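You operate a simulated robot arm through the tools that you are given. There is no shell and no other tool.

The job below is to be done with a simulated two-armed robot. You get a single attempt, and the scene is never put back.

TASK
Open the brown drawer, take the yellow corner pad from the inside of the brown drawer and put it on the stained board, then shut the drawer. Put the grey bag on the free end of the long bench. Open the grey drawer, fetch the grey adapter from the inside of the grey drawer and set it in the yellow tray, then shut the drawer. Take the pink bag and leave it on the black table. Open the beige drawer. The order is free.

Only the result counts: the job must be done as asked and must still hold three seconds after the hand-in. Knocking over, shifting, dropping, spilling or breaking anything else fails it.

THE ROBOT
Two 7-joint arms with two-finger parallel grippers on one trunk, on a base that moves. Base frame: it is fixed to the floor where the robot stands at the start and does not move with it; the origin is under the middle of the robot, x ahead of it, y to its left, z up; the surface under the hand at the start is at about z = 80. Units: cm, degrees, N and s.
The left shoulder is at the start at [6, 14.7, 44.3], the right one opposite. With the tool pointing down near the work surface each hand reaches from about 10 to 52 cm from the robot's upright axis, wherever it stands, measured 20 degrees to its own side. Places, roughly: beige drawer [90, 50, 70]; black table [70, 270, 80]; brown drawer [50, -10, 60]; free end of the long bench [-140, 130, 80]; grey adapter (10x5x4 cm) [-60, -160, 60]; grey bag (9x8x2 cm) [-30, -110, 20]; grey drawer [-60, -170, 60]; pink bag (9x8x2 cm) [-50, -140, 20]; stained board (26x32x1 cm) [-280, -130, 80]; yellow corner pad (6x6x4 cm) [50, -10, 60]; yellow tray [-225, -475, 75]. Payload 3.43 kg a hand.
Tool frame (each hand has its own): the origin (TCP) lies between the finger pads and is the grasp point; the fingertips stand 3 cm ahead of it; z points along the fingers, y is the line along which they close. Largest opening 9.4 cm; finger width 2.8, thickness 1; the body of the gripper, 5 by 9.6 cm, starts 5.5 cm behind the TCP.
Orientation is that of the tool frame in the base frame, as a unit quaternion [x, y, z, w]. With the fingers straight down and closing along the base's y, the tool's x points along the base's -x, its y along +y and its z along -z.

THE INTERFACE
- The arms move only by the tool step_arm. It takes "left_plan", "right_plan" or both (then of equal length, played together; a hand with none holds still); each is a list of rows, each a list of 7 numbers: the shift along the tool's x, y, z in m, then the turn, a rotation vector about the tool's x, y, z in degrees, then the finger opening in m, from 0 to 0.094. In form: [[dx, dy, dz, rx, ry, rz, jaw], ...]. A call has 1 to 20 rows; each row shifts and turns the commanded pose from where the row before left it, along the tool's axes as they then stand. Each row takes 0.2 s and may step no farther than 5 cm and 8.6 degrees from the row before; otherwise, or with a gripper value out of range, the whole call is refused. A pose out of reach is approached as far as the arm can. The call stops where the force on the tool passes 40 N (or 10 N more than at its start, if that is more) or the arm is blocked; 0.2 s more then pass. Each finger travels about 7.2 cm/s and halts on what it meets, pressing with about 30 N; the grip force reading is that of the motor and also rises with nothing between the fingers. The clock runs only during rows and for 0.2 s after the last one: add rows that do not move to give the fingers time. It gives the time, the measured TCP pose, the force on the tool (base axes), the opening and the grip force at its end, in the units of the frame above (readings bear some noise), with the torque about the TCP (base axes, N m) and any sound that the robot's microphone picked up.
- Cameras (640 x 400 px; columns grow to the right, rows downward): "scene" is now at [4.78, 3.11, 106.84]; the picture's right is [0.37, -0.93, 0.00], its down [-0.61, -0.24, -0.76] and it looks along [0.71, 0.28, -0.65] (base axes); focal length 214 px, centre (320, 200). "left" rides on the left gripper at [7.6, -1.4, -10.3] in its tool frame; the picture's right is [0.18, 0.98, 0.00], its down [-0.75, 0.14, -0.64] and it looks along [-0.63, 0.12, 0.77] (tool axes); focal length 243 px, centre (320, 200). "right" rides on the right gripper at [7.6, 1.4, -10.3] in its tool frame; the picture's right is [-0.18, 0.98, 0.00], its down [-0.75, -0.14, -0.64] and it looks along [-0.63, -0.12, 0.77] (tool axes); focal length 243 px, centre (320, 200). There is no depth. A picture from a camera that has moved, and an enlarged one, comes with that camera's place and axes in the base frame and with its lens.
- grab_frame(camera): a new picture of that camera. The clock stands still meanwhile.
- slide_trunk(by): slides the trunk up (or, below 0, down) by that many cm; the arms and the scene camera ride with it, the base frame stays. It gives what a move gives, with no picture.
- base_move(legs): drives the robot by 1 to 6 legs, each [ahead, left, turn to the left] in cm, cm and degrees, along the robot's own axes; the way and the turn of a leg run together, so that a leg with both is an arc; at most 150 cm and 180 degrees a leg. The arms and the cameras ride along, it lands a little off, and it stops where it bumps. It gives what a move gives.
- turn_head(pan, tilt): turns the head with the scene camera to pan (to the left, within 86 degrees either way) and tilt (down, from -29 to 69), counted from straight ahead of the robot. It gives what a move gives.
- close_up(camera, box): a new picture of the part [left, top, right, bottom] of that camera's present view, enlarged. The clock stands still meanwhile.
- job_done(): hands the job in; it is judged then, once.

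Places have to be worked out from the pictures, the camera data and where the tool is seen. Open the grippers and draw the arms clear of the work before you hand the job in, unless the task says otherwise.

The tools are called after ">>>" by a JSON object that holds its "op" and its "data". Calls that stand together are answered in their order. step_arm: Moves the arms, as the interface text tells. Its arguments: {"type":"object","properties":{"left_plan":{"type":"array","items":{"type":"array","items":{"type":"number"}}},"right_plan":{"type":"array","items":{"type":"array","items":{"type":"number"}}}},"required":[]} The other tools are called the same way: slide_trunk (by) moves the trunk up or down; base_move (legs) drives the base; turn_head (pan, tilt) turns the head that bears the scene camera; grab_frame (camera) takes a picture; close_up (camera, box) takes an enlarged picture of a part of a camera's view; job_done () hands the job in.

At the start:

```text
time: 0.0
left_position: [30.28, 40.65, 87.79]
left_tool_rot: [0.001, 1.0, 0.0, 0.0]
left_wrist_force: [0.9, 0.1, -0.2]
left_wrist_torque: [0.0, -0.02, -0.04]
left_grip_width: 9.41
left_grip_force: 0.2
right_position: [37.76, 5.04, 83.38]
right_tool_rot: [0.0, 1.0, 0.0, 0.0]
right_wrist_force: [0.2, 0.7, -0.3]
right_wrist_torque: [0.05, -0.02, -0.01]
right_grip_width: 9.41
right_grip_force: 0.0
trunk travel left (down, up): [-15.0, 10.0]
robot x, y, heading: [-0.17, -0.17, -0.0]
head pan, tilt (commanded): [21.5, 40.6]
```

scene: 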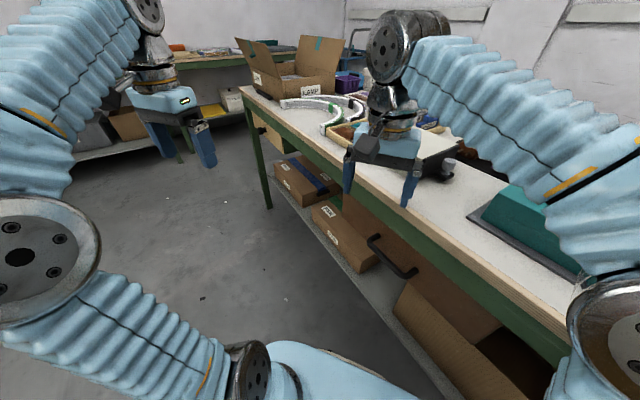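
right: 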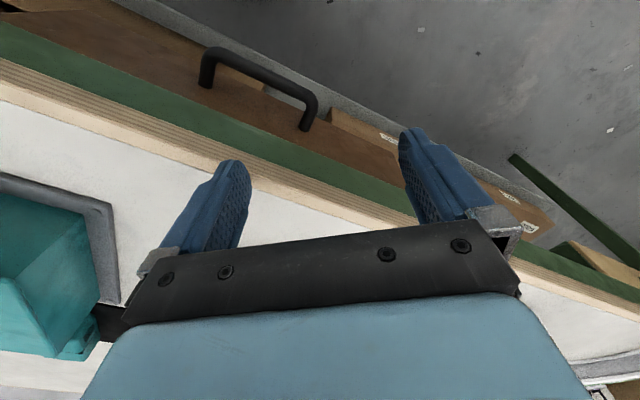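
left: 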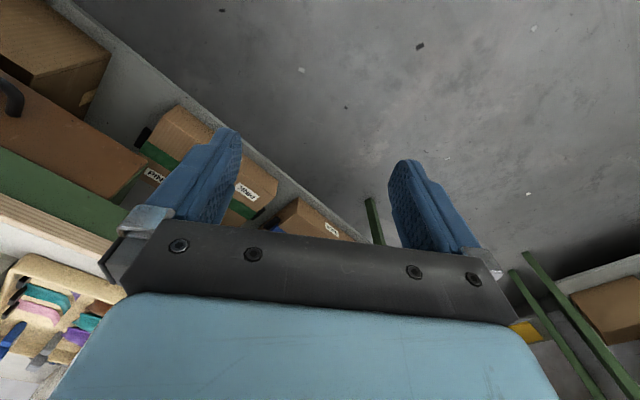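

I start by surveying: the bench with the brown drawer handle is ahead of the robot, running obliquely. I'll turn the head straight and down to see the brown drawer better.

>>> {"op": "turn_head", "data": {"pan": 0, "tilt": 45}}

>>> {"op": "grab_frame", "data": {"camera": "scene"}}

```text
time: 0.8
left_position: [30.33, 40.65, 87.81]
left_tool_rot: [0.0, 1.0, 0.0, 0.0]
left_wrist_force: [0.3, -0.2, 0.6]
left_wrist_torque: [0.02, 0.01, 0.0]
left_grip_width: 9.4
left_grip_force: 0.0
right_position: [37.78, 4.99, 83.34]
right_tool_rot: [-0.001, 1.0, 0.0, 0.0]
right_wrist_force: [0.0, 0.1, -0.5]
right_wrist_torque: [0.01, -0.02, 0.03]
right_grip_width: 9.4
right_grip_force: 0.1
trunk travel left (down, up): [-15.0, 10.0]
robot x, y, heading: [-0.29, -0.25, 0.0]
head pan, tilt (commanded): [0.0, 45.0]
```

```text
taken
camera scene: at [5.04, 0.01, 106.21], right [0.0, -1.0, 0.0], down [-0.71, 0.0, -0.71], along [0.71, 0.0, -0.71], focal length 214 px, centre (320, 200)
```

scene: 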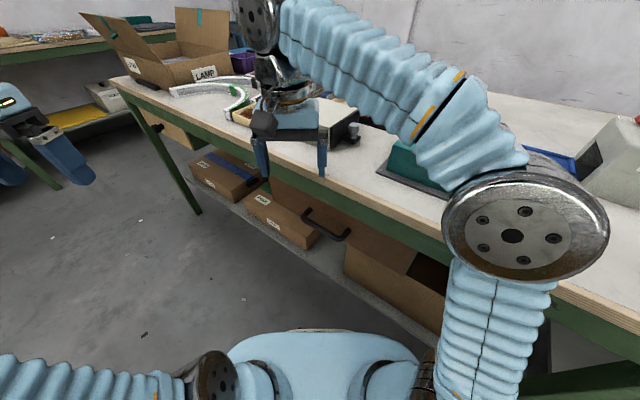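

The brown drawer's bow handle shows below the bench edge; a beige drawer further left at the bench end. I look left and right for a room overview.

>>> {"op": "turn_head", "data": {"pan": 80, "tilt": 25}}

>>> {"op": "grab_frame", "data": {"camera": "scene"}}

>>> {"op": "turn_head", "data": {"pan": -84, "tilt": 25}}

>>> {"op": "grab_frame", "data": {"camera": "scene"}}

```text
time: 2.4
left_position: [30.19, 40.72, 87.79]
left_tool_rot: [0.0, 1.0, 0.0, 0.0]
left_wrist_force: [0.9, -0.1, 0.9]
left_wrist_torque: [0.0, 0.01, 0.0]
left_grip_width: 9.4
left_grip_force: 0.1
right_position: [37.77, 5.01, 83.38]
right_tool_rot: [0.0, 1.0, 0.0, -0.001]
right_wrist_force: [-0.2, 0.9, -0.2]
right_wrist_torque: [0.0, -0.03, -0.02]
right_grip_width: 9.4
right_grip_force: 0.0
trunk travel left (down, up): [-15.0, 10.0]
robot x, y, heading: [0.28, -0.01, 0.2]
head pan, tilt (commanded): [80.0, 25.0]
```

```text
taken
camera scene: at [-1.48, 9.08, 109.26], right [0.98, -0.17, 0.0], down [-0.07, -0.42, -0.91], along [0.16, 0.89, -0.42], focal length 214 px, centre (320, 200)
```

scene: 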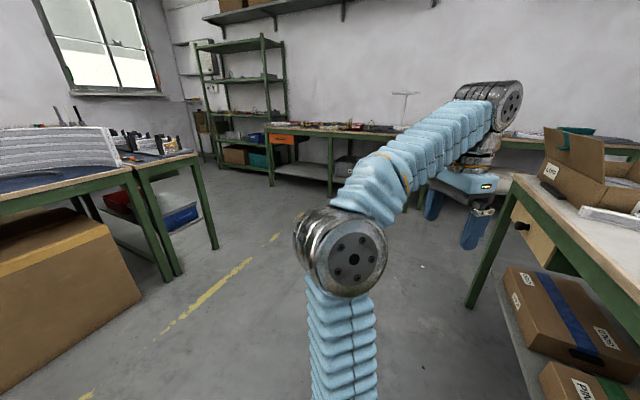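

```text
time: 4.9
left_position: [30.26, 40.72, 87.75]
left_tool_rot: [0.0, 1.0, 0.0, 0.0]
left_wrist_force: [0.0, -0.2, -0.1]
left_wrist_torque: [0.02, 0.03, 0.01]
left_grip_width: 9.42
left_grip_force: 0.1
right_position: [37.86, 5.0, 83.38]
right_tool_rot: [0.001, 1.0, 0.0, 0.0]
right_wrist_force: [-1.2, 0.6, -0.4]
right_wrist_torque: [-0.02, 0.02, -0.01]
right_grip_width: 9.39
right_grip_force: 0.0
trunk travel left (down, up): [-15.0, 10.0]
robot x, y, heading: [0.06, -0.12, -0.2]
head pan, tilt (commanded): [-84.0, 25.0]
```

```text
taken
camera scene: at [-2.12, -9.15, 109.26], right [-0.99, -0.1, 0.0], down [-0.04, 0.42, -0.91], along [0.1, -0.9, -0.42], focal length 214 px, centre (320, 200)
```

scene: 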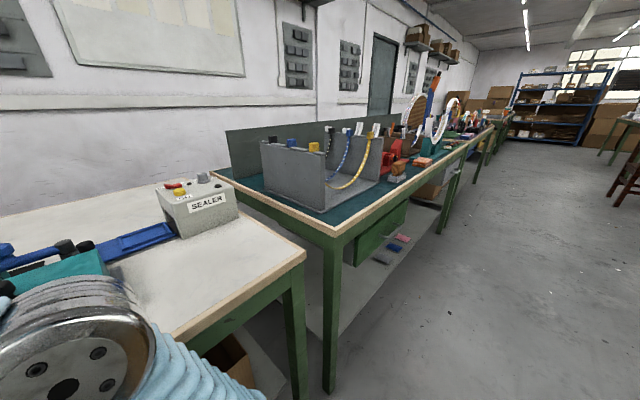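

From the two views I infer that the benches run along base direction about (0.58, 0.81), i.e. the room is turned about -35.5° from my frame. I back off and turn to face the bench squarely.

>>> {"op": "base_move", "data": {"legs": [[-25, 0, 0], [0, 0, -35.5]]}}

>>> {"op": "turn_head", "data": {"pan": 0, "tilt": 40}}

>>> {"op": "grab_frame", "data": {"camera": "scene"}}

```text
time: 8.4
left_position: [23.84, 15.53, 87.95]
left_tool_rot: [0.305, 0.952, 0.0, 0.001]
left_wrist_force: [-0.5, -1.2, -0.6]
left_wrist_torque: [-0.01, -0.04, 0.02]
left_grip_width: 9.42
left_grip_force: 0.1
right_position: [9.21, -17.91, 83.36]
right_tool_rot: [0.305, 0.952, -0.001, 0.0]
right_wrist_force: [0.0, -0.2, -0.4]
right_wrist_torque: [0.02, -0.01, 0.02]
right_grip_width: 9.39
right_grip_force: 0.0
trunk travel left (down, up): [-15.0, 10.0]
robot x, y, heading: [-24.31, -0.05, -35.5]
head pan, tilt (commanded): [-84.0, 25.0]
```

```text
time: 10.0
left_position: [23.82, 15.47, 87.72]
left_tool_rot: [0.305, 0.952, 0.0, 0.001]
left_wrist_force: [-0.1, -0.9, -0.5]
left_wrist_torque: [0.0, 0.01, 0.01]
left_grip_width: 9.4
left_grip_force: 0.0
right_position: [9.23, -17.99, 83.4]
right_tool_rot: [0.304, 0.953, 0.0, 0.0]
right_wrist_force: [0.6, 0.2, 0.6]
right_wrist_torque: [-0.01, 0.03, 0.02]
right_grip_width: 9.39
right_grip_force: 0.0
trunk travel left (down, up): [-15.0, 10.0]
robot x, y, heading: [-24.16, -0.07, -35.7]
head pan, tilt (commanded): [0.0, 40.0]
```

```text
taken
camera scene: at [-20.08, -3.28, 106.93], right [-0.58, -0.81, 0.0], down [-0.52, 0.37, -0.77], along [0.62, -0.45, -0.64], focal length 214 px, centre (320, 200)
```

scene: 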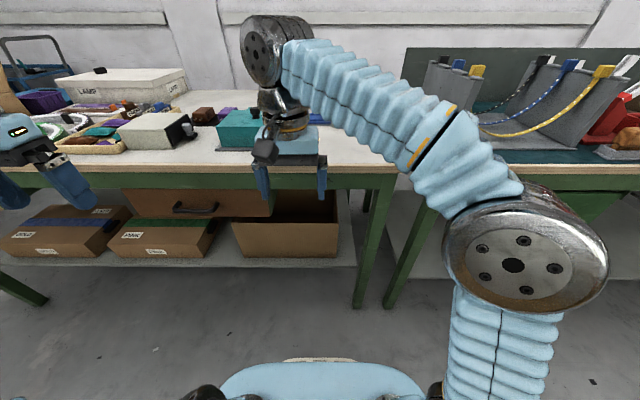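

The bench is now square to the robot; intersecting the handle's rays from two views puts the brown bar about 29.4 cm along the room's wall-normal, z ≈ 65.5. I shift left and back a bit so the left hand faces the handle.

>>> {"op": "base_move", "data": {"legs": [[-8, 17, 0]]}}

>>> {"op": "step_arm", "data": {"right_plan": [[0, -0.04, -0.02, 0, 0, 0, 0.094], [0, -0.04, -0.02, 0, 0, 0, 0.094], [0, -0.04, -0.02, 0, 0, 0, 0.094], [0, -0.04, 0, 0, 0, 0, 0.094], [0, -0.04, 0, 0, 0, 0, 0.094], [0, -0.04, 0, 0, 0, 0, 0.094]]}}

>>> {"op": "grab_frame", "data": {"camera": "scene"}}

```text
time: 11.5
left_position: [27.3, 34.09, 87.84]
left_tool_rot: [0.305, 0.952, 0.0, 0.001]
left_wrist_force: [-0.1, -0.3, -0.7]
left_wrist_torque: [-0.03, 0.04, 0.03]
left_grip_width: 9.43
left_grip_force: 0.0
right_position: [12.59, 0.75, 83.35]
right_tool_rot: [0.306, 0.952, 0.0, -0.001]
right_wrist_force: [0.9, -1.3, 1.0]
right_wrist_torque: [-0.02, -0.03, -0.01]
right_grip_width: 9.4
right_grip_force: 0.0
trunk travel left (down, up): [-15.0, 10.0]
robot x, y, heading: [-21.29, 19.01, -35.3]
head pan, tilt (commanded): [0.0, 40.0]
```

```text
time: 12.9
left_position: [27.22, 34.31, 87.77]
left_tool_rot: [0.305, 0.952, 0.0, 0.001]
left_wrist_force: [0.4, 0.1, 0.0]
left_wrist_torque: [-0.02, 0.03, -0.06]
left_grip_width: 9.38
left_grip_force: 0.1
right_position: [-1.42, -19.16, 89.46]
right_tool_rot: [0.306, 0.952, 0.0, 0.0]
right_wrist_force: [0.4, 1.0, -0.2]
right_wrist_torque: [0.0, -0.02, 0.03]
right_grip_width: 9.38
right_grip_force: 0.0
right hand out of reach, approached as far as the arm can: row 3
trunk travel left (down, up): [-15.0, 10.0]
robot x, y, heading: [-20.96, 18.77, -35.6]
head pan, tilt (commanded): [0.0, 40.0]
```

```text
taken
camera scene: at [-16.6, 15.56, 106.93], right [-0.58, -0.81, 0.0], down [-0.52, 0.37, -0.77], along [0.62, -0.45, -0.64], focal length 214 px, centre (320, 200)
```

scene: 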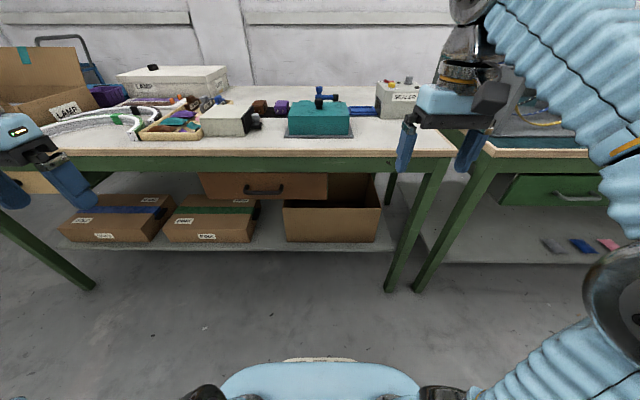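

Now both the brown handle and, at right, a green drawer with the grey, blue and pink bags on the lower shelf are in view. I zoom in on the brown handle and on the bags.

>>> {"op": "close_up", "data": {"camera": "scene", "box": [180, 150, 400, 260]}}

>>> {"op": "close_up", "data": {"camera": "scene", "box": [480, 150, 640, 270]}}

```text
2.91 times, centred on (290, 205) of scene
camera zoom: at [-16.6, 15.56, 106.93], right [-0.58, -0.81, 0.0], down [-0.52, 0.37, -0.77], along [0.62, -0.45, -0.64], focal length 624 px, centre (407, 186)
```

zoom: 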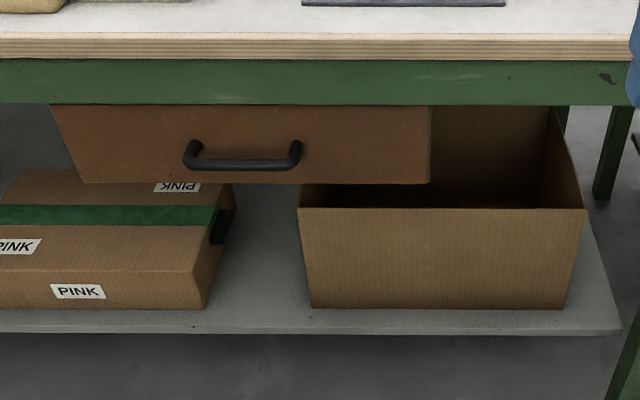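

```text
3.33 times, centred on (560, 210) of scene
camera zoom: at [-16.6, 15.56, 106.93], right [-0.58, -0.81, 0.0], down [-0.52, 0.37, -0.77], along [0.62, -0.45, -0.64], focal length 715 px, centre (-480, 167)
```

zoom: 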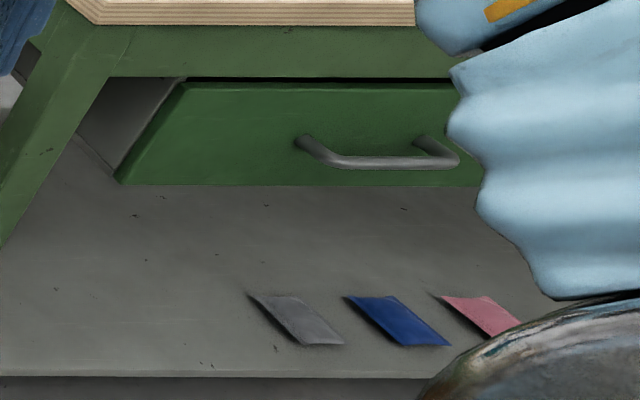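

The bar's centre works out at room X'≈30, Y'≈20.5, z≈65.7, drawer front spans z 60–71.5. I rotate the left hand in free space: yaw 90° then tilt forward so it points at the bench with the fingers closing vertically.

>>> {"op": "step_arm", "data": {"left_plan": [[0, 0, 0, 0, 0, 8.5, 0.094], [0, 0, 0, 0, 0, 8.5, 0.094], [0, 0, 0, 0, 0, 8.5, 0.094], [0, 0, 0, 0, 0, 8.5, 0.094], [0, 0, 0, 0, 0, 8.5, 0.094], [0, 0, 0, 0, 0, 8.5, 0.094], [0, 0, 0, 0, 0, 8.5, 0.094], [0, 0, 0, 0, 0, 8.5, 0.094], [0, 0, 0, 0, 0, 8.5, 0.094], [0, 0, 0, 0, 0, 8.5, 0.094], [0, 0, 0, 0, 0, 5.0, 0.094]]}}

```text
time: 15.3
left_position: [27.26, 34.18, 87.73]
left_tool_rot: [0.889, 0.457, 0.0, 0.0]
left_wrist_force: [1.0, 0.5, -0.1]
left_wrist_torque: [0.0, -0.01, -0.01]
left_grip_width: 9.44
left_grip_force: 0.1
right_position: [-1.41, -18.92, 89.39]
right_tool_rot: [0.306, 0.952, 0.0, 0.0]
right_wrist_force: [-0.1, 0.1, -0.1]
right_wrist_torque: [0.0, -0.03, 0.03]
right_grip_width: 9.39
right_grip_force: 0.0
trunk travel left (down, up): [-15.0, 10.0]
robot x, y, heading: [-20.86, 18.83, -35.5]
head pan, tilt (commanded): [0.0, 40.0]
```

The yaw worked. Now tilt the left hand forward 90° about its x axis.

>>> {"op": "step_arm", "data": {"left_plan": [[0, 0, 0, -8.5, 0, 0, 0.094], [0, 0, 0, -8.5, 0, 0, 0.094], [0, 0, 0, -8.5, 0, 0, 0.094], [0, 0, 0, -8.5, 0, 0, 0.094], [0, 0, 0, -8.5, 0, 0, 0.094], [0, 0, 0, -8.5, 0, 0, 0.094], [0, 0, 0, -8.5, 0, 0, 0.094], [0, 0, 0, -8.5, 0, 0, 0.094], [0, 0, 0, -8.5, 0, 0, 0.094], [0, 0, 0, -8.5, 0, 0, 0.094], [0, 0, 0, -5.0, 0, 0, 0.094]]}}

>>> {"op": "grab_frame", "data": {"camera": "scene"}}

```text
time: 17.7
left_position: [27.4, 34.22, 87.89]
left_tool_rot: [0.629, 0.322, 0.324, 0.629]
left_wrist_force: [-0.3, -0.1, 0.2]
left_wrist_torque: [0.02, -0.03, 0.03]
left_grip_width: 9.41
left_grip_force: 0.1
right_position: [-1.36, -18.91, 89.33]
right_tool_rot: [0.306, 0.952, 0.001, 0.001]
right_wrist_force: [0.2, 0.6, 0.7]
right_wrist_torque: [0.04, 0.01, 0.0]
right_grip_width: 9.42
right_grip_force: 0.2
trunk travel left (down, up): [-15.0, 10.0]
robot x, y, heading: [-20.94, 18.59, -35.4]
head pan, tilt (commanded): [0.0, 40.0]
```

```text
taken
camera scene: at [-16.61, 15.55, 106.93], right [-0.58, -0.81, 0.0], down [-0.52, 0.37, -0.77], along [0.62, -0.45, -0.64], focal length 214 px, centre (320, 200)
```

scene: 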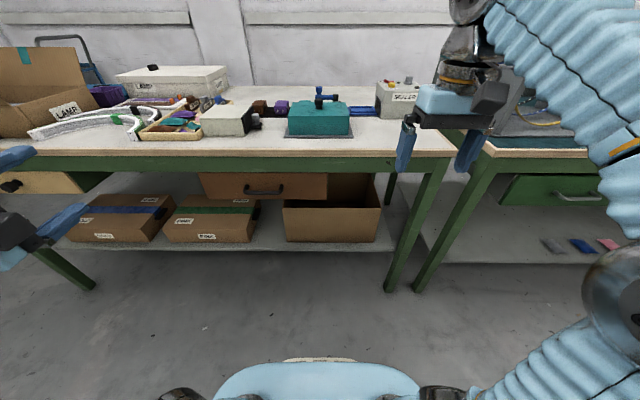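

The left hand points at the bench, fingers vertical. I move it in front of the handle (about 15 cm short of the bar) and look with its camera.

>>> {"op": "step_arm", "data": {"left_plan": [[-0.029, -0.0278, 0.0125, 0, 0, 0, 0.06], [-0.029, -0.0278, 0.0125, 0, 0, 0, 0.06], [-0.029, -0.0278, 0.0125, 0, 0, 0, 0.06], [-0.029, -0.0278, 0.0125, 0, 0, 0, 0.06], [-0.029, -0.0278, 0.0125, 0, 0, 0, 0.06], [-0.029, -0.0278, 0.0125, 0, 0, 0, 0.06], [-0.029, -0.0278, 0.0125, 0, 0, 0, 0.06], [-0.029, -0.0278, 0.0125, 0, 0, 0, 0.06]]}}

>>> {"op": "grab_frame", "data": {"camera": "scene"}}

>>> {"op": "grab_frame", "data": {"camera": "left"}}

```text
time: 19.5
left_position: [29.81, 8.97, 75.55]
left_tool_rot: [0.629, 0.324, 0.323, 0.629]
left_wrist_force: [-0.7, -0.1, -0.3]
left_wrist_torque: [0.02, 0.0, -0.02]
left_grip_width: 5.98
left_grip_force: 0.1
left hand out of reach, approached as far as the arm can: row 3, 4, 5, 6, 7, 8
right_position: [-1.39, -18.96, 89.34]
right_tool_rot: [0.306, 0.952, 0.0, 0.0]
right_wrist_force: [-0.9, 0.1, -0.3]
right_wrist_torque: [-0.03, -0.03, 0.0]
right_grip_width: 9.38
right_grip_force: 0.1
trunk travel left (down, up): [-15.0, 10.0]
robot x, y, heading: [-20.91, 18.46, -35.5]
head pan, tilt (commanded): [0.0, 40.0]
```

```text
taken
camera scene: at [-16.63, 15.58, 106.93], right [-0.58, -0.81, 0.0], down [-0.52, 0.37, -0.77], along [0.62, -0.45, -0.64], focal length 214 px, centre (320, 200)
```

scene: 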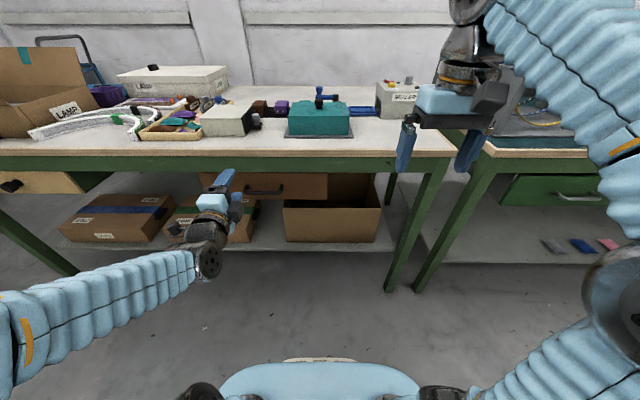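

```text
taken
camera left: at [25.89, 21.06, 74.12], right [0.11, 0.15, 0.98], down [-0.96, -0.24, 0.14], along [0.26, -0.96, 0.12], focal length 243 px, centre (320, 200)
```

left: 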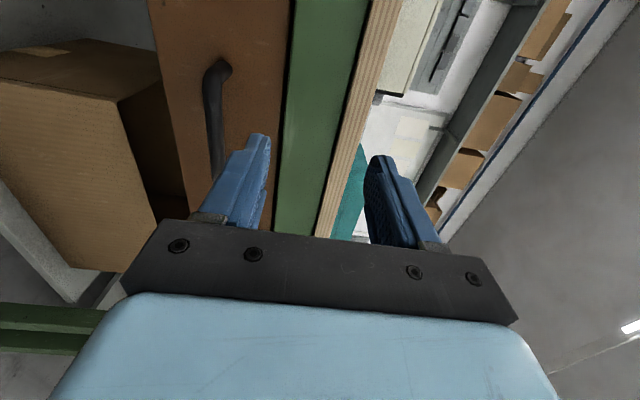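

The hand could not come that close to the body at this height; it stopped at X'≈19, z≈75.5. Lowering the trunk by 10 cm brings it to handle height in the same posture.

>>> {"op": "slide_trunk", "data": {"by": -10}}

>>> {"op": "step_arm", "data": {"left_plan": [[0, 0, 0, 0, 0, 0, 0.06]]}}

>>> {"op": "grab_frame", "data": {"camera": "left"}}

>>> {"op": "grab_frame", "data": {"camera": "scene"}}

```text
time: 20.9
left_position: [29.79, 8.95, 65.59]
left_tool_rot: [0.629, 0.323, 0.323, 0.629]
left_wrist_force: [0.0, -0.3, 0.3]
left_wrist_torque: [-0.04, -0.03, -0.01]
left_grip_width: 6.0
left_grip_force: 0.1
right_position: [-1.43, -18.94, 79.46]
right_tool_rot: [0.306, 0.952, 0.0, 0.0]
right_wrist_force: [0.8, 0.0, -0.1]
right_wrist_torque: [0.0, 0.04, 0.02]
right_grip_width: 9.42
right_grip_force: 0.0
trunk travel left (down, up): [-5.0, 20.0]
robot x, y, heading: [-20.6, 18.6, -35.4]
head pan, tilt (commanded): [0.0, 40.0]
```

```text
time: 21.3
left_position: [29.74, 8.96, 65.58]
left_tool_rot: [0.629, 0.322, 0.323, 0.63]
left_wrist_force: [-0.2, 0.1, -0.2]
left_wrist_torque: [-0.04, -0.01, 0.03]
left_grip_width: 6.0
left_grip_force: 0.1
right_position: [-1.36, -18.99, 79.41]
right_tool_rot: [0.307, 0.952, 0.0, 0.0]
right_wrist_force: [-1.0, -0.5, 0.0]
right_wrist_torque: [0.0, -0.01, 0.02]
right_grip_width: 9.42
right_grip_force: 0.0
trunk travel left (down, up): [-5.0, 20.0]
robot x, y, heading: [-20.68, 18.49, -35.6]
head pan, tilt (commanded): [0.0, 40.0]
```

```text
taken
camera left: at [25.89, 21.03, 64.16], right [0.11, 0.15, 0.98], down [-0.96, -0.24, 0.14], along [0.26, -0.96, 0.12], focal length 243 px, centre (320, 200)
```

left: 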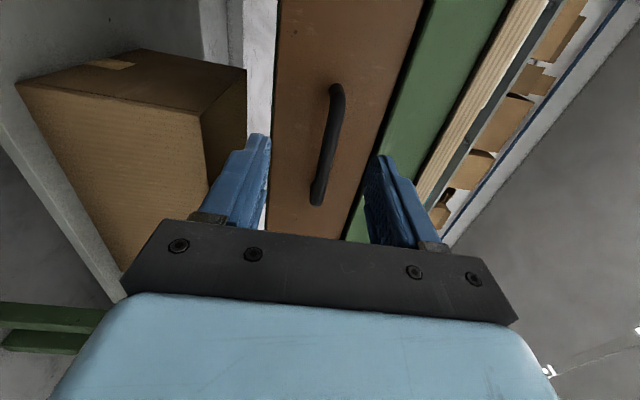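

```text
taken
camera scene: at [-16.61, 15.55, 96.93], right [-0.58, -0.81, 0.0], down [-0.52, 0.37, -0.77], along [0.62, -0.45, -0.64], focal length 214 px, centre (320, 200)
```

scene: 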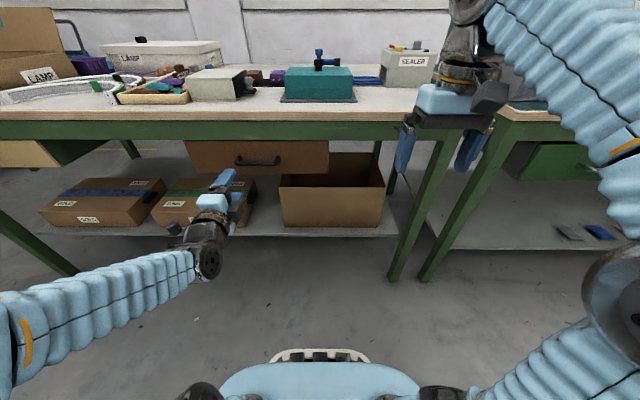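

The bar now reads at X'≈30, Y'≈20.5, z≈66.4; the hand is at X'=19, Y'=24.6, z=65.6. I centre it and advance 10 cm so the open fingers straddle the bar.

>>> {"op": "step_arm", "data": {"left_plan": [[-0.041, 0.008, 0, 0, 0, 0, 0.06], [0, 0, 0.034, 0, 0, 0, 0.06], [0, 0, 0.033, 0, 0, 0, 0.06], [0, 0, 0.033, 0, 0, 0, 0.06], [0, 0, 0, 0, 0, 0, 0.06]]}}

>>> {"op": "grab_frame", "data": {"camera": "left"}}

>>> {"op": "grab_frame", "data": {"camera": "scene"}}

```text
time: 22.5
left_position: [35.37, -0.04, 66.35]
left_tool_rot: [0.629, 0.323, 0.324, 0.629]
left_wrist_force: [-0.3, 0.3, 0.8]
left_wrist_torque: [0.0, -0.03, -0.02]
left_grip_width: 5.99
left_grip_force: 0.0
right_position: [-1.36, -18.97, 79.36]
right_tool_rot: [0.306, 0.952, 0.0, -0.001]
right_wrist_force: [0.4, 0.2, 0.4]
right_wrist_torque: [0.01, -0.03, -0.01]
right_grip_width: 9.4
right_grip_force: 0.2
trunk travel left (down, up): [-5.0, 20.0]
robot x, y, heading: [-20.99, 18.65, -35.8]
head pan, tilt (commanded): [0.0, 40.0]
```

```text
taken
camera left: at [31.73, 12.0, 64.9], right [0.11, 0.15, 0.98], down [-0.96, -0.24, 0.14], along [0.26, -0.96, 0.12], focal length 243 px, centre (320, 200)
```

left: 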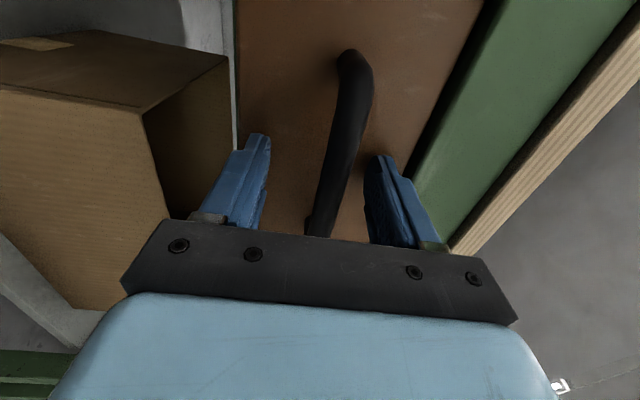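

```text
taken
camera scene: at [-16.61, 15.55, 96.93], right [-0.58, -0.81, 0.0], down [-0.52, 0.37, -0.77], along [0.62, -0.45, -0.64], focal length 214 px, centre (320, 200)
```

scene: 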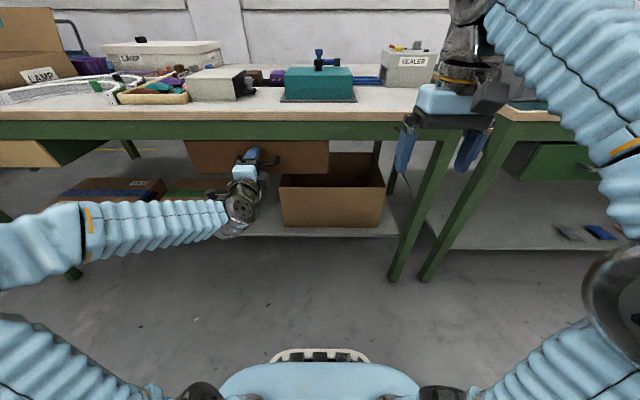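

The bar passes between the fingers, about 0.8 cm toward the upper finger. I raise the hand slightly and close on it.

>>> {"op": "step_arm", "data": {"left_plan": [[0, 0.008, 0.004, 0, 0, 0, 0.06], [0, 0, 0, 0, 0, 0, 0.03], [0, 0, 0, 0, 0, 0, 0.0], [0, 0, 0, 0, 0, 0, 0.0], [0, 0, 0, 0, 0, 0, 0.0], [0, 0, 0, 0, 0, 0, 0.0]]}}

>>> {"op": "grab_frame", "data": {"camera": "left"}}

```text
time: 23.3
left_position: [35.7, -0.23, 66.69]
left_tool_rot: [0.632, 0.323, 0.322, 0.627]
left_wrist_force: [-18.3, 14.5, -11.4]
left_wrist_torque: [0.11, 0.0, 0.02]
left_grip_width: 1.86
left_grip_force: 29.6
right_position: [-1.43, -18.91, 79.42]
right_tool_rot: [0.306, 0.952, 0.0, 0.001]
right_wrist_force: [-0.1, 0.9, -0.1]
right_wrist_torque: [0.0, -0.02, -0.04]
right_grip_width: 9.41
right_grip_force: 0.0
trunk travel left (down, up): [-5.0, 20.0]
robot x, y, heading: [-21.03, 18.6, -35.5]
head pan, tilt (commanded): [0.0, 40.0]
stopped in row 4 (left hand): the force on the tool passed its limit at 41 N (the readings are from after the stop); the commanded pose is now the measured one
```

```text
taken
camera left: at [31.86, 11.89, 65.5], right [0.11, 0.14, 0.98], down [-0.96, -0.24, 0.14], along [0.25, -0.96, 0.11], focal length 243 px, centre (320, 200)
```

left: 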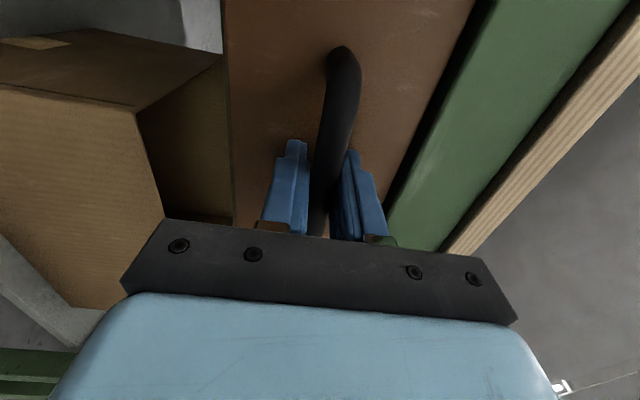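

The bar is gripped (1.9 cm, 30 N). I pull straight back about 9 cm with the arm.

>>> {"op": "step_arm", "data": {"left_plan": [[0, 0, -0.01, 0, 0, 0, 0.0], [0, 0, -0.02, 0, 0, 0, 0.0], [0, 0, -0.02, 0, 0, 0, 0.0], [0, 0, -0.02, 0, 0, 0, 0.0], [0, 0, -0.02, 0, 0, 0, 0.0]]}}

>>> {"op": "grab_frame", "data": {"camera": "scene"}}

```text
time: 24.5
left_position: [28.64, 4.95, 66.85]
left_tool_rot: [0.631, 0.325, 0.321, 0.627]
left_wrist_force: [3.8, 6.9, -35.4]
left_wrist_torque: [0.1, -0.22, 1.02]
left_grip_width: 1.83
left_grip_force: 44.3
right_position: [-1.27, -18.92, 79.46]
right_tool_rot: [0.305, 0.952, 0.0, 0.0]
right_wrist_force: [0.2, 0.8, 1.0]
right_wrist_torque: [0.01, 0.0, 0.02]
right_grip_width: 9.4
right_grip_force: 0.1
trunk travel left (down, up): [-5.0, 20.0]
robot x, y, heading: [-20.98, 18.76, -35.3]
head pan, tilt (commanded): [0.0, 40.0]
```

```text
taken
camera scene: at [-16.45, 15.56, 96.89], right [-0.58, -0.81, 0.0], down [-0.52, 0.37, -0.76], along [0.62, -0.45, -0.64], focal length 214 px, centre (320, 200)
```

scene: 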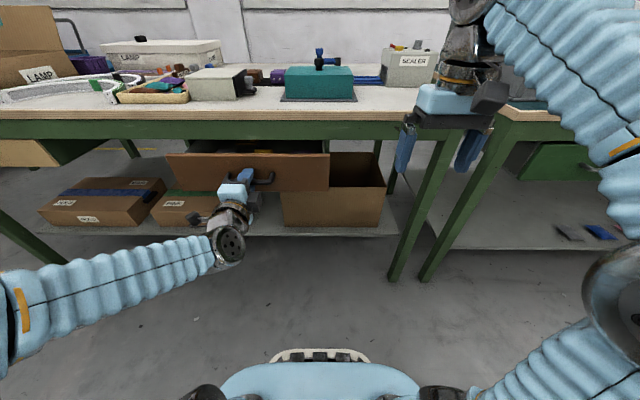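

The drawer is out about 9 cm, with the handle pressing the hand down (-35 N). I relieve that by lowering the command a little, then drive the base back gently to continue pulling.

>>> {"op": "step_arm", "data": {"left_plan": [[0, -0.004, 0, 0, 0, 0, 0.0], [0, 0, 0, 0, 0, 0, 0.0]]}}

>>> {"op": "base_move", "data": {"legs": [[-8, 0, 0]]}}

>>> {"op": "grab_frame", "data": {"camera": "scene"}}

```text
time: 25.1
left_position: [28.56, 5.1, 66.82]
left_tool_rot: [0.629, 0.323, 0.323, 0.629]
left_wrist_force: [10.0, 9.0, -11.6]
left_wrist_torque: [-0.04, -0.05, -0.83]
left_grip_width: 1.84
left_grip_force: 44.8
right_position: [-1.25, -18.79, 79.43]
right_tool_rot: [0.306, 0.952, 0.002, 0.0]
right_wrist_force: [-0.1, -0.3, 0.9]
right_wrist_torque: [-0.03, 0.02, 0.0]
right_grip_width: 9.44
right_grip_force: 0.1
trunk travel left (down, up): [-5.0, 20.0]
robot x, y, heading: [-21.23, 18.88, -35.6]
head pan, tilt (commanded): [0.0, 40.0]
```

```text
time: 26.1
left_position: [21.91, 9.82, 66.71]
left_tool_rot: [0.629, 0.324, 0.324, 0.629]
left_wrist_force: [15.6, 14.9, 6.3]
left_wrist_torque: [0.05, -0.02, -0.18]
left_grip_width: 1.8
left_grip_force: 44.5
right_position: [-8.06, -14.0, 79.37]
right_tool_rot: [0.306, 0.952, 0.0, 0.0]
right_wrist_force: [-0.1, -0.4, 0.7]
right_wrist_torque: [0.0, -0.03, -0.02]
right_grip_width: 9.41
right_grip_force: 0.0
trunk travel left (down, up): [-5.0, 20.0]
robot x, y, heading: [-27.85, 23.55, -35.5]
head pan, tilt (commanded): [0.0, 40.0]
```

```text
taken
camera scene: at [-23.3, 20.47, 96.95], right [-0.58, -0.81, 0.0], down [-0.52, 0.37, -0.77], along [0.62, -0.45, -0.64], focal length 214 px, centre (320, 200)
```

scene: 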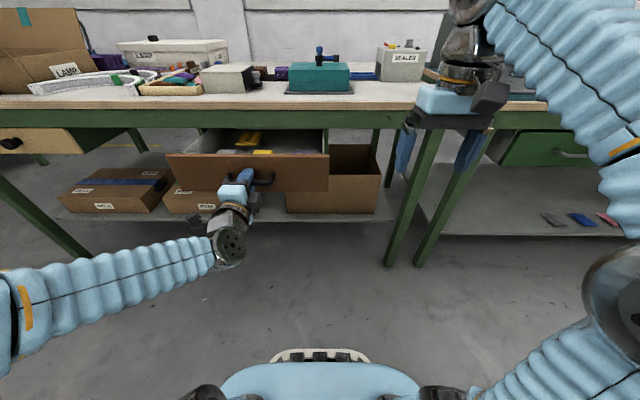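

The drawer is out about 17 cm and yellow items show inside. I relieve the sideways load and pull about 8 cm more.

>>> {"op": "step_arm", "data": {"left_plan": [[0.004, 0, 0, 0, 0, 0, 0.0], [0, 0, 0, 0, 0, 0, 0.0]]}}

>>> {"op": "base_move", "data": {"legs": [[-8, 0, 0]]}}

>>> {"op": "grab_frame", "data": {"camera": "scene"}}

```text
time: 26.7
left_position: [21.9, 9.94, 66.84]
left_tool_rot: [0.63, 0.321, 0.323, 0.629]
left_wrist_force: [-11.7, -18.6, 0.0]
left_wrist_torque: [-0.27, 0.19, -0.63]
left_grip_width: 1.84
left_grip_force: 45.1
right_position: [-8.17, -14.27, 79.26]
right_tool_rot: [0.306, 0.952, 0.001, -0.001]
right_wrist_force: [0.0, -0.6, -0.7]
right_wrist_torque: [0.02, -0.03, 0.03]
right_grip_width: 9.39
right_grip_force: 0.1
trunk travel left (down, up): [-5.0, 20.0]
robot x, y, heading: [-27.62, 23.74, -35.6]
head pan, tilt (commanded): [0.0, 40.0]
```

```text
time: 27.8
left_position: [15.54, 14.62, 66.83]
left_tool_rot: [0.63, 0.321, 0.323, 0.629]
left_wrist_force: [-17.6, -28.2, -3.2]
left_wrist_torque: [-0.18, 0.13, -0.09]
left_grip_width: 1.84
left_grip_force: 44.5
right_position: [-14.56, -9.6, 79.32]
right_tool_rot: [0.306, 0.952, 0.001, 0.001]
right_wrist_force: [0.2, -0.1, 0.5]
right_wrist_torque: [0.05, 0.0, -0.01]
right_grip_width: 9.39
right_grip_force: 0.0
trunk travel left (down, up): [-5.0, 20.0]
robot x, y, heading: [-33.93, 28.31, -35.4]
head pan, tilt (commanded): [0.0, 40.0]
```

```text
taken
camera scene: at [-29.87, 24.83, 96.93], right [-0.58, -0.81, 0.0], down [-0.52, 0.38, -0.77], along [0.62, -0.44, -0.64], focal length 214 px, centre (320, 200)
```

scene: 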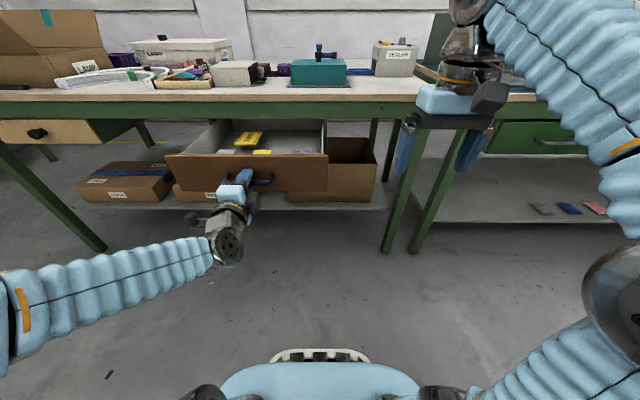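

The drawer is out about 25 cm. I zoom into its interior to identify the yellow corner pad.

>>> {"op": "close_up", "data": {"camera": "scene", "box": [160, 100, 340, 200]}}

```text
3.56 times, centred on (250, 150) of scene
camera zoom: at [-29.87, 24.83, 96.93], right [-0.58, -0.81, 0.0], down [-0.52, 0.38, -0.77], along [0.62, -0.44, -0.64], focal length 763 px, centre (569, 378)
```

zoom: 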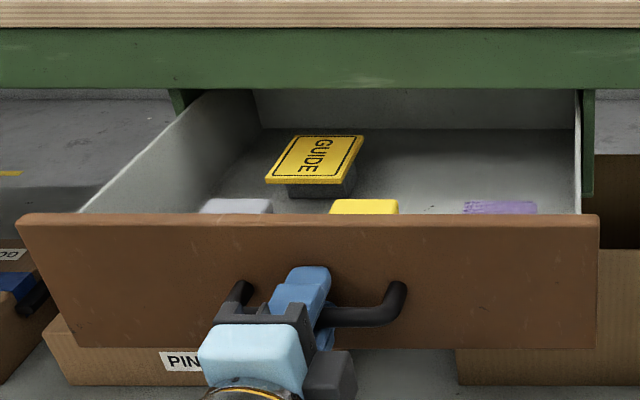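

Inside are a yellow "GUIDE" box, a lilac piece, a plain yellow pad near the front centre and a purple piece. I release the handle and back the base 9 cm to clear the fingers, then raise the trunk for a view from above.

>>> {"op": "step_arm", "data": {"left_plan": [[0, 0, 0, 0, 0, 0, 0.03], [0, 0, 0, 0, 0, 0, 0.06], [0, 0, 0, 0, 0, 0, 0.06], [0, 0, 0, 0, 0, 0, 0.06]]}}

>>> {"op": "base_move", "data": {"legs": [[-9, 0, 0]]}}

>>> {"op": "grab_frame", "data": {"camera": "scene"}}

```text
time: 28.8
left_position: [15.44, 14.79, 66.86]
left_tool_rot: [0.629, 0.322, 0.323, 0.629]
left_wrist_force: [0.1, 0.5, -0.5]
left_wrist_torque: [-0.01, 0.0, -0.04]
left_grip_width: 6.02
left_grip_force: 0.0
right_position: [-14.54, -9.51, 79.41]
right_tool_rot: [0.306, 0.952, 0.0, 0.001]
right_wrist_force: [0.2, -0.1, 0.3]
right_wrist_torque: [-0.02, 0.01, 0.0]
right_grip_width: 9.38
right_grip_force: 0.0
trunk travel left (down, up): [-5.0, 20.0]
robot x, y, heading: [-34.18, 28.18, -35.2]
head pan, tilt (commanded): [0.0, 40.0]
```

```text
time: 29.9
left_position: [8.2, 19.97, 66.83]
left_tool_rot: [0.63, 0.322, 0.323, 0.629]
left_wrist_force: [-0.4, 0.0, -0.6]
left_wrist_torque: [0.02, 0.01, 0.02]
left_grip_width: 5.98
left_grip_force: 0.1
right_position: [-21.91, -4.23, 79.41]
right_tool_rot: [0.305, 0.952, 0.001, 0.0]
right_wrist_force: [0.1, -0.2, -0.1]
right_wrist_torque: [-0.02, -0.02, 0.02]
right_grip_width: 9.4
right_grip_force: 0.1
trunk travel left (down, up): [-5.0, 20.0]
robot x, y, heading: [-41.46, 33.48, -35.9]
head pan, tilt (commanded): [0.0, 40.0]
```

```text
taken
camera scene: at [-37.14, 30.23, 96.93], right [-0.58, -0.81, 0.0], down [-0.52, 0.37, -0.77], along [0.62, -0.44, -0.64], focal length 214 px, centre (320, 200)
```

scene: 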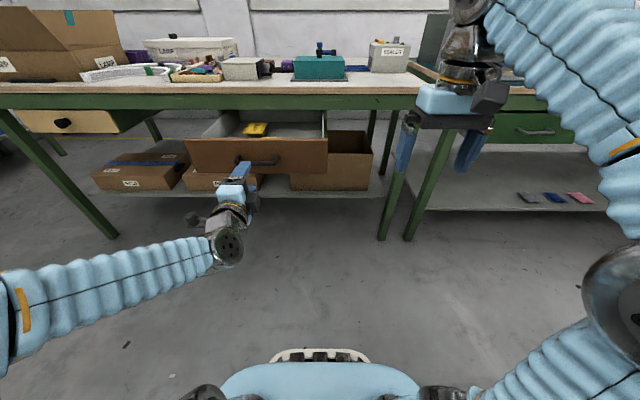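

The handle is free. I park the left hand up and to the left, then raise the trunk to look down into the drawer.

>>> {"op": "step_arm", "data": {"left_plan": [[0.022, 0.012, 0, 0, 0, 0, 0.06], [0.022, 0.012, 0, 0, 0, 0, 0.06], [0.025, 0.015, -0.02, 0, 0, 0, 0.06], [0.025, 0.015, -0.02, 0, 0, 0, 0.06], [0.025, 0.015, -0.02, 0, 0, 0, 0.06], [0.025, 0.015, -0.02, 0, 0, 0, 0.06], [0.025, 0.015, -0.02, 0, 0, 0, 0.06], [0.025, 0.015, -0.02, 0, 0, 0, 0.06]]}}

>>> {"op": "slide_trunk", "data": {"by": 15}}

>>> {"op": "turn_head", "data": {"pan": 15, "tilt": 40}}

>>> {"op": "grab_frame", "data": {"camera": "scene"}}

```text
time: 31.7
left_position: [9.71, 42.59, 78.3]
left_tool_rot: [0.63, 0.323, 0.322, 0.629]
left_wrist_force: [-0.8, -0.7, -0.2]
left_wrist_torque: [-0.02, 0.03, 0.02]
left_grip_width: 6.0
left_grip_force: 0.1
right_position: [-21.83, -4.25, 79.37]
right_tool_rot: [0.306, 0.952, 0.0, 0.0]
right_wrist_force: [-0.3, 0.1, 0.0]
right_wrist_torque: [-0.01, -0.01, -0.03]
right_grip_width: 9.4
right_grip_force: 0.0
trunk travel left (down, up): [-5.0, 20.0]
robot x, y, heading: [-41.21, 33.42, -35.3]
head pan, tilt (commanded): [0.0, 40.0]
```

```text
time: 33.4
left_position: [9.73, 42.7, 93.35]
left_tool_rot: [0.629, 0.322, 0.323, 0.629]
left_wrist_force: [-0.3, -0.1, -0.6]
left_wrist_torque: [-0.01, 0.02, 0.0]
left_grip_width: 6.0
left_grip_force: 0.1
right_position: [-22.03, -4.24, 94.44]
right_tool_rot: [0.305, 0.952, 0.0, -0.001]
right_wrist_force: [0.3, 0.1, 0.0]
right_wrist_torque: [-0.01, -0.02, 0.01]
right_grip_width: 9.4
right_grip_force: 0.0
trunk travel left (down, up): [-20.0, 5.0]
robot x, y, heading: [-41.5, 33.25, -35.7]
head pan, tilt (commanded): [0.0, 40.0]
```

```text
time: 34.2
left_position: [9.82, 42.63, 93.31]
left_tool_rot: [0.63, 0.322, 0.323, 0.629]
left_wrist_force: [-0.9, 0.3, -0.4]
left_wrist_torque: [0.02, 0.02, 0.0]
left_grip_width: 5.98
left_grip_force: 0.2
right_position: [-21.9, -4.22, 94.4]
right_tool_rot: [0.305, 0.952, 0.0, 0.0]
right_wrist_force: [-1.2, 0.3, -0.6]
right_wrist_torque: [0.01, 0.0, -0.02]
right_grip_width: 9.4
right_grip_force: 0.0
trunk travel left (down, up): [-20.0, 5.0]
robot x, y, heading: [-41.55, 33.36, -35.6]
head pan, tilt (commanded): [15.0, 40.0]
```

```text
taken
camera scene: at [-36.1, 32.19, 111.93], right [-0.35, -0.94, 0.0], down [-0.6, 0.23, -0.77], along [0.72, -0.27, -0.64], focal length 214 px, centre (320, 200)
```

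scene: 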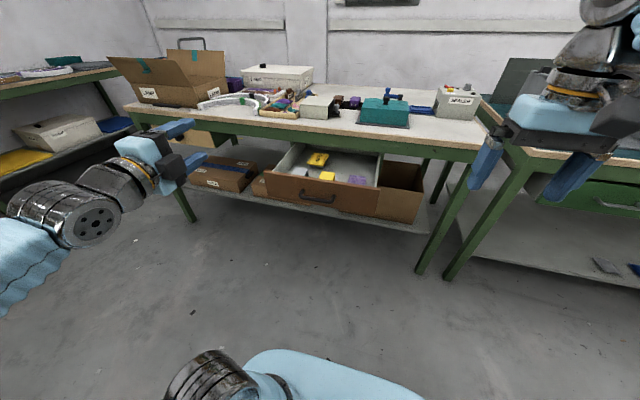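

The plain yellow pad lies at about X'≈22, Y'≈21, z≈64 in the drawer. I drive left 30 and forward 28 so the right hand is above the drawer, keeping clear of the handle.

>>> {"op": "base_move", "data": {"legs": [[0, 30, 0], [27, 0, 0]]}}

>>> {"op": "turn_head", "data": {"pan": -10, "tilt": 50}}

>>> {"op": "grab_frame", "data": {"camera": "scene"}}

>>> {"op": "grab_frame", "data": {"camera": "right"}}

```text
time: 37.8
left_position: [49.17, 50.34, 93.37]
left_tool_rot: [0.63, 0.32, 0.32, 0.631]
left_wrist_force: [-0.2, -0.6, 0.3]
left_wrist_torque: [-0.01, 0.01, 0.01]
left_grip_width: 6.01
left_grip_force: 0.1
right_position: [17.18, 3.7, 94.42]
right_tool_rot: [0.308, 0.951, 0.0, -0.001]
right_wrist_force: [0.4, -0.2, 0.5]
right_wrist_torque: [-0.03, 0.0, -0.01]
right_grip_width: 9.42
right_grip_force: 0.0
trunk travel left (down, up): [-20.0, 5.0]
robot x, y, heading: [-1.76, 41.54, -36.1]
head pan, tilt (commanded): [15.0, 40.0]
```

```text
time: 38.6
left_position: [49.28, 50.33, 93.38]
left_tool_rot: [0.631, 0.319, 0.32, 0.63]
left_wrist_force: [-0.3, -0.3, 0.5]
left_wrist_torque: [0.02, -0.03, -0.01]
left_grip_width: 6.01
left_grip_force: 0.0
right_position: [17.3, 3.72, 94.48]
right_tool_rot: [0.31, 0.951, 0.0, 0.0]
right_wrist_force: [0.5, 0.7, -0.7]
right_wrist_torque: [0.01, 0.01, 0.02]
right_grip_width: 9.41
right_grip_force: 0.2
trunk travel left (down, up): [-20.0, 5.0]
robot x, y, heading: [-1.78, 41.37, -35.9]
head pan, tilt (commanded): [-10.0, 50.0]
```

```text
taken
camera scene: at [0.75, 37.77, 110.52], right [-0.72, -0.69, 0.0], down [-0.53, 0.55, -0.64], along [0.45, -0.46, -0.77], focal length 214 px, centre (320, 200)
```

scene: 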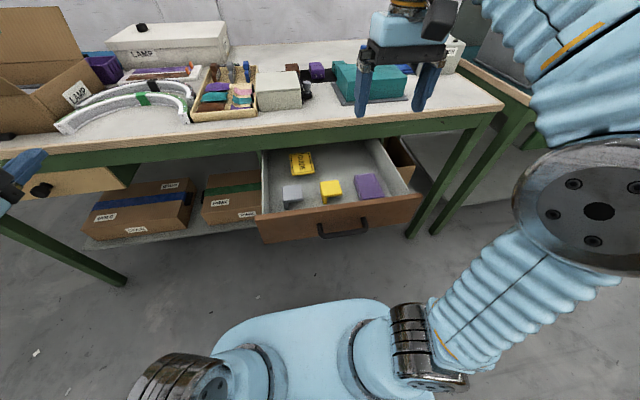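

```text
taken
camera right: at [11.92, 9.32, 104.69], right [0.73, 0.69, 0.0], down [0.53, -0.56, 0.64], along [0.44, -0.47, -0.77], focal length 243 px, centre (320, 200)
```

right: 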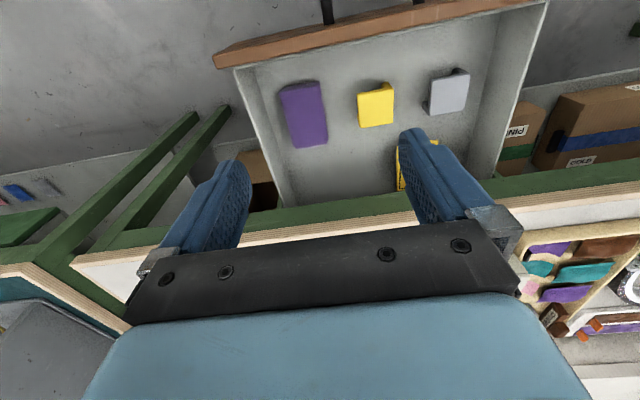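

The right camera sees the drawer from above: purple, yellow and grey pads plus the GUIDE box. I zoom on the yellow pad in both cameras to fix position and orientation.

>>> {"op": "close_up", "data": {"camera": "right", "box": [260, 50, 500, 200]}}

>>> {"op": "close_up", "data": {"camera": "scene", "box": [250, 130, 430, 250]}}

```text
2.67 times, centred on (380, 125) of right
camera zoom: at [11.92, 9.32, 104.69], right [0.73, 0.69, 0.0], down [0.53, -0.56, 0.64], along [0.44, -0.47, -0.77], focal length 647 px, centre (160, 400)
```

zoom: 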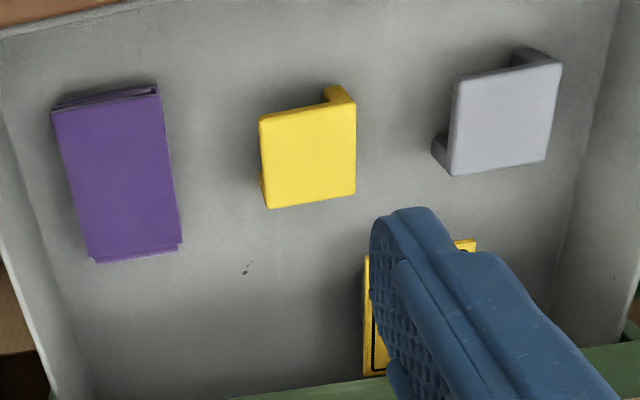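

```text
3.33 times, centred on (340, 190) of scene
camera zoom: at [0.75, 37.77, 110.52], right [-0.72, -0.69, 0.0], down [-0.53, 0.55, -0.64], along [0.45, -0.46, -0.77], focal length 715 px, centre (253, 233)
```

zoom: 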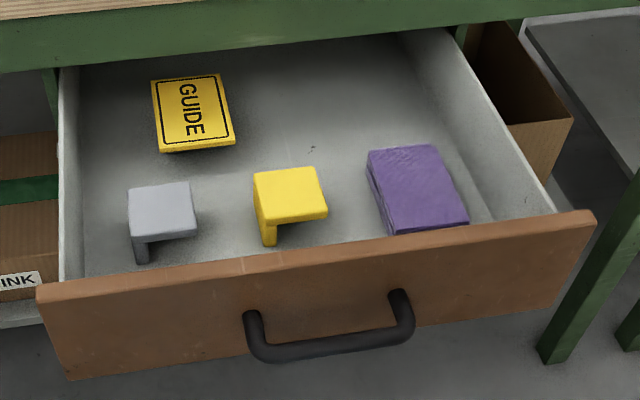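

Triangulating both views gives the pad's top centre at (27.9, 5.45), z≈65.3, aligned with the hand to about 1.5°. I move the right hand over it, then lower the trunk 10 cm.

>>> {"op": "step_arm", "data": {"right_plan": [[-0.025, 0.0255, 0, 0, 0, 0, 0.094], [-0.025, 0.0255, 0, 0, 0, 0, 0.094], [-0.0254, 0.0255, 0, 0, 0, 0, 0.094]]}}

>>> {"op": "slide_trunk", "data": {"by": -10}}

>>> {"op": "grab_frame", "data": {"camera": "right"}}

>>> {"op": "grab_frame", "data": {"camera": "scene"}}

```text
time: 39.5
left_position: [49.21, 50.25, 93.27]
left_tool_rot: [0.631, 0.32, 0.321, 0.63]
left_wrist_force: [0.4, -0.8, 0.2]
left_wrist_torque: [-0.01, -0.01, 0.01]
left_grip_width: 5.99
left_grip_force: 0.0
right_position: [21.99, 4.69, 94.18]
right_tool_rot: [0.308, 0.951, -0.001, 0.002]
right_wrist_force: [0.2, 0.5, 0.7]
right_wrist_torque: [0.02, 0.0, -0.01]
right_grip_width: 9.39
right_grip_force: 0.1
right hand out of reach, approached as far as the arm can: row 2, 3
trunk travel left (down, up): [-20.0, 5.0]
robot x, y, heading: [-1.98, 41.51, -36.2]
head pan, tilt (commanded): [-10.0, 50.0]
```

```text
time: 40.8
left_position: [49.35, 50.23, 83.44]
left_tool_rot: [0.631, 0.32, 0.321, 0.63]
left_wrist_force: [0.4, 0.2, 0.6]
left_wrist_torque: [-0.02, 0.0, 0.01]
left_grip_width: 6.01
left_grip_force: 0.1
right_position: [22.0, 4.68, 84.37]
right_tool_rot: [0.31, 0.951, 0.0, 0.002]
right_wrist_force: [-0.6, -0.8, -0.2]
right_wrist_torque: [0.02, -0.02, -0.01]
right_grip_width: 9.4
right_grip_force: 0.1
trunk travel left (down, up): [-10.0, 15.0]
robot x, y, heading: [-2.05, 41.61, -35.8]
head pan, tilt (commanded): [-10.0, 50.0]
```

```text
taken
camera right: at [16.65, 10.25, 94.61], right [0.73, 0.69, 0.0], down [0.52, -0.56, 0.64], along [0.44, -0.47, -0.77], focal length 243 px, centre (320, 200)
```

right: 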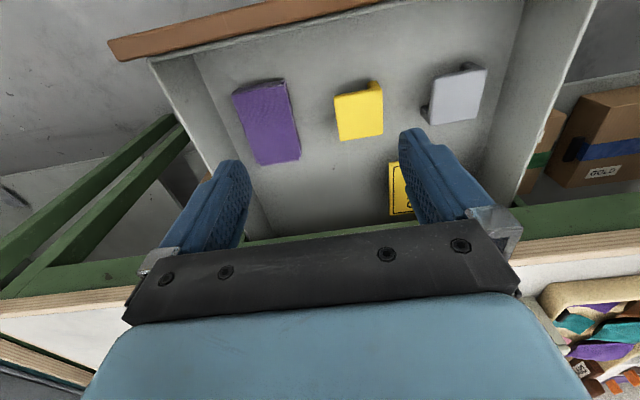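

```text
taken
camera scene: at [0.74, 37.77, 100.52], right [-0.72, -0.69, 0.0], down [-0.53, 0.55, -0.64], along [0.45, -0.46, -0.77], focal length 214 px, centre (320, 200)
```

scene: 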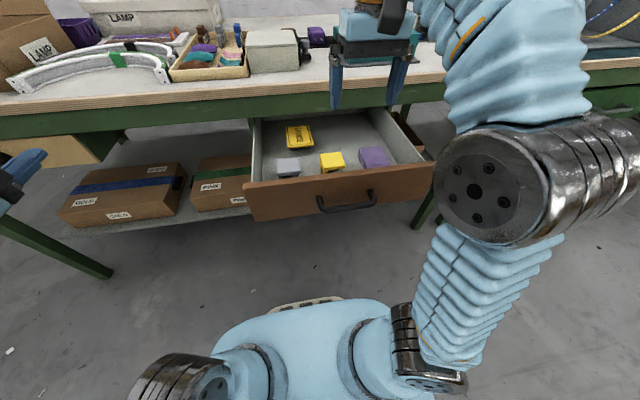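

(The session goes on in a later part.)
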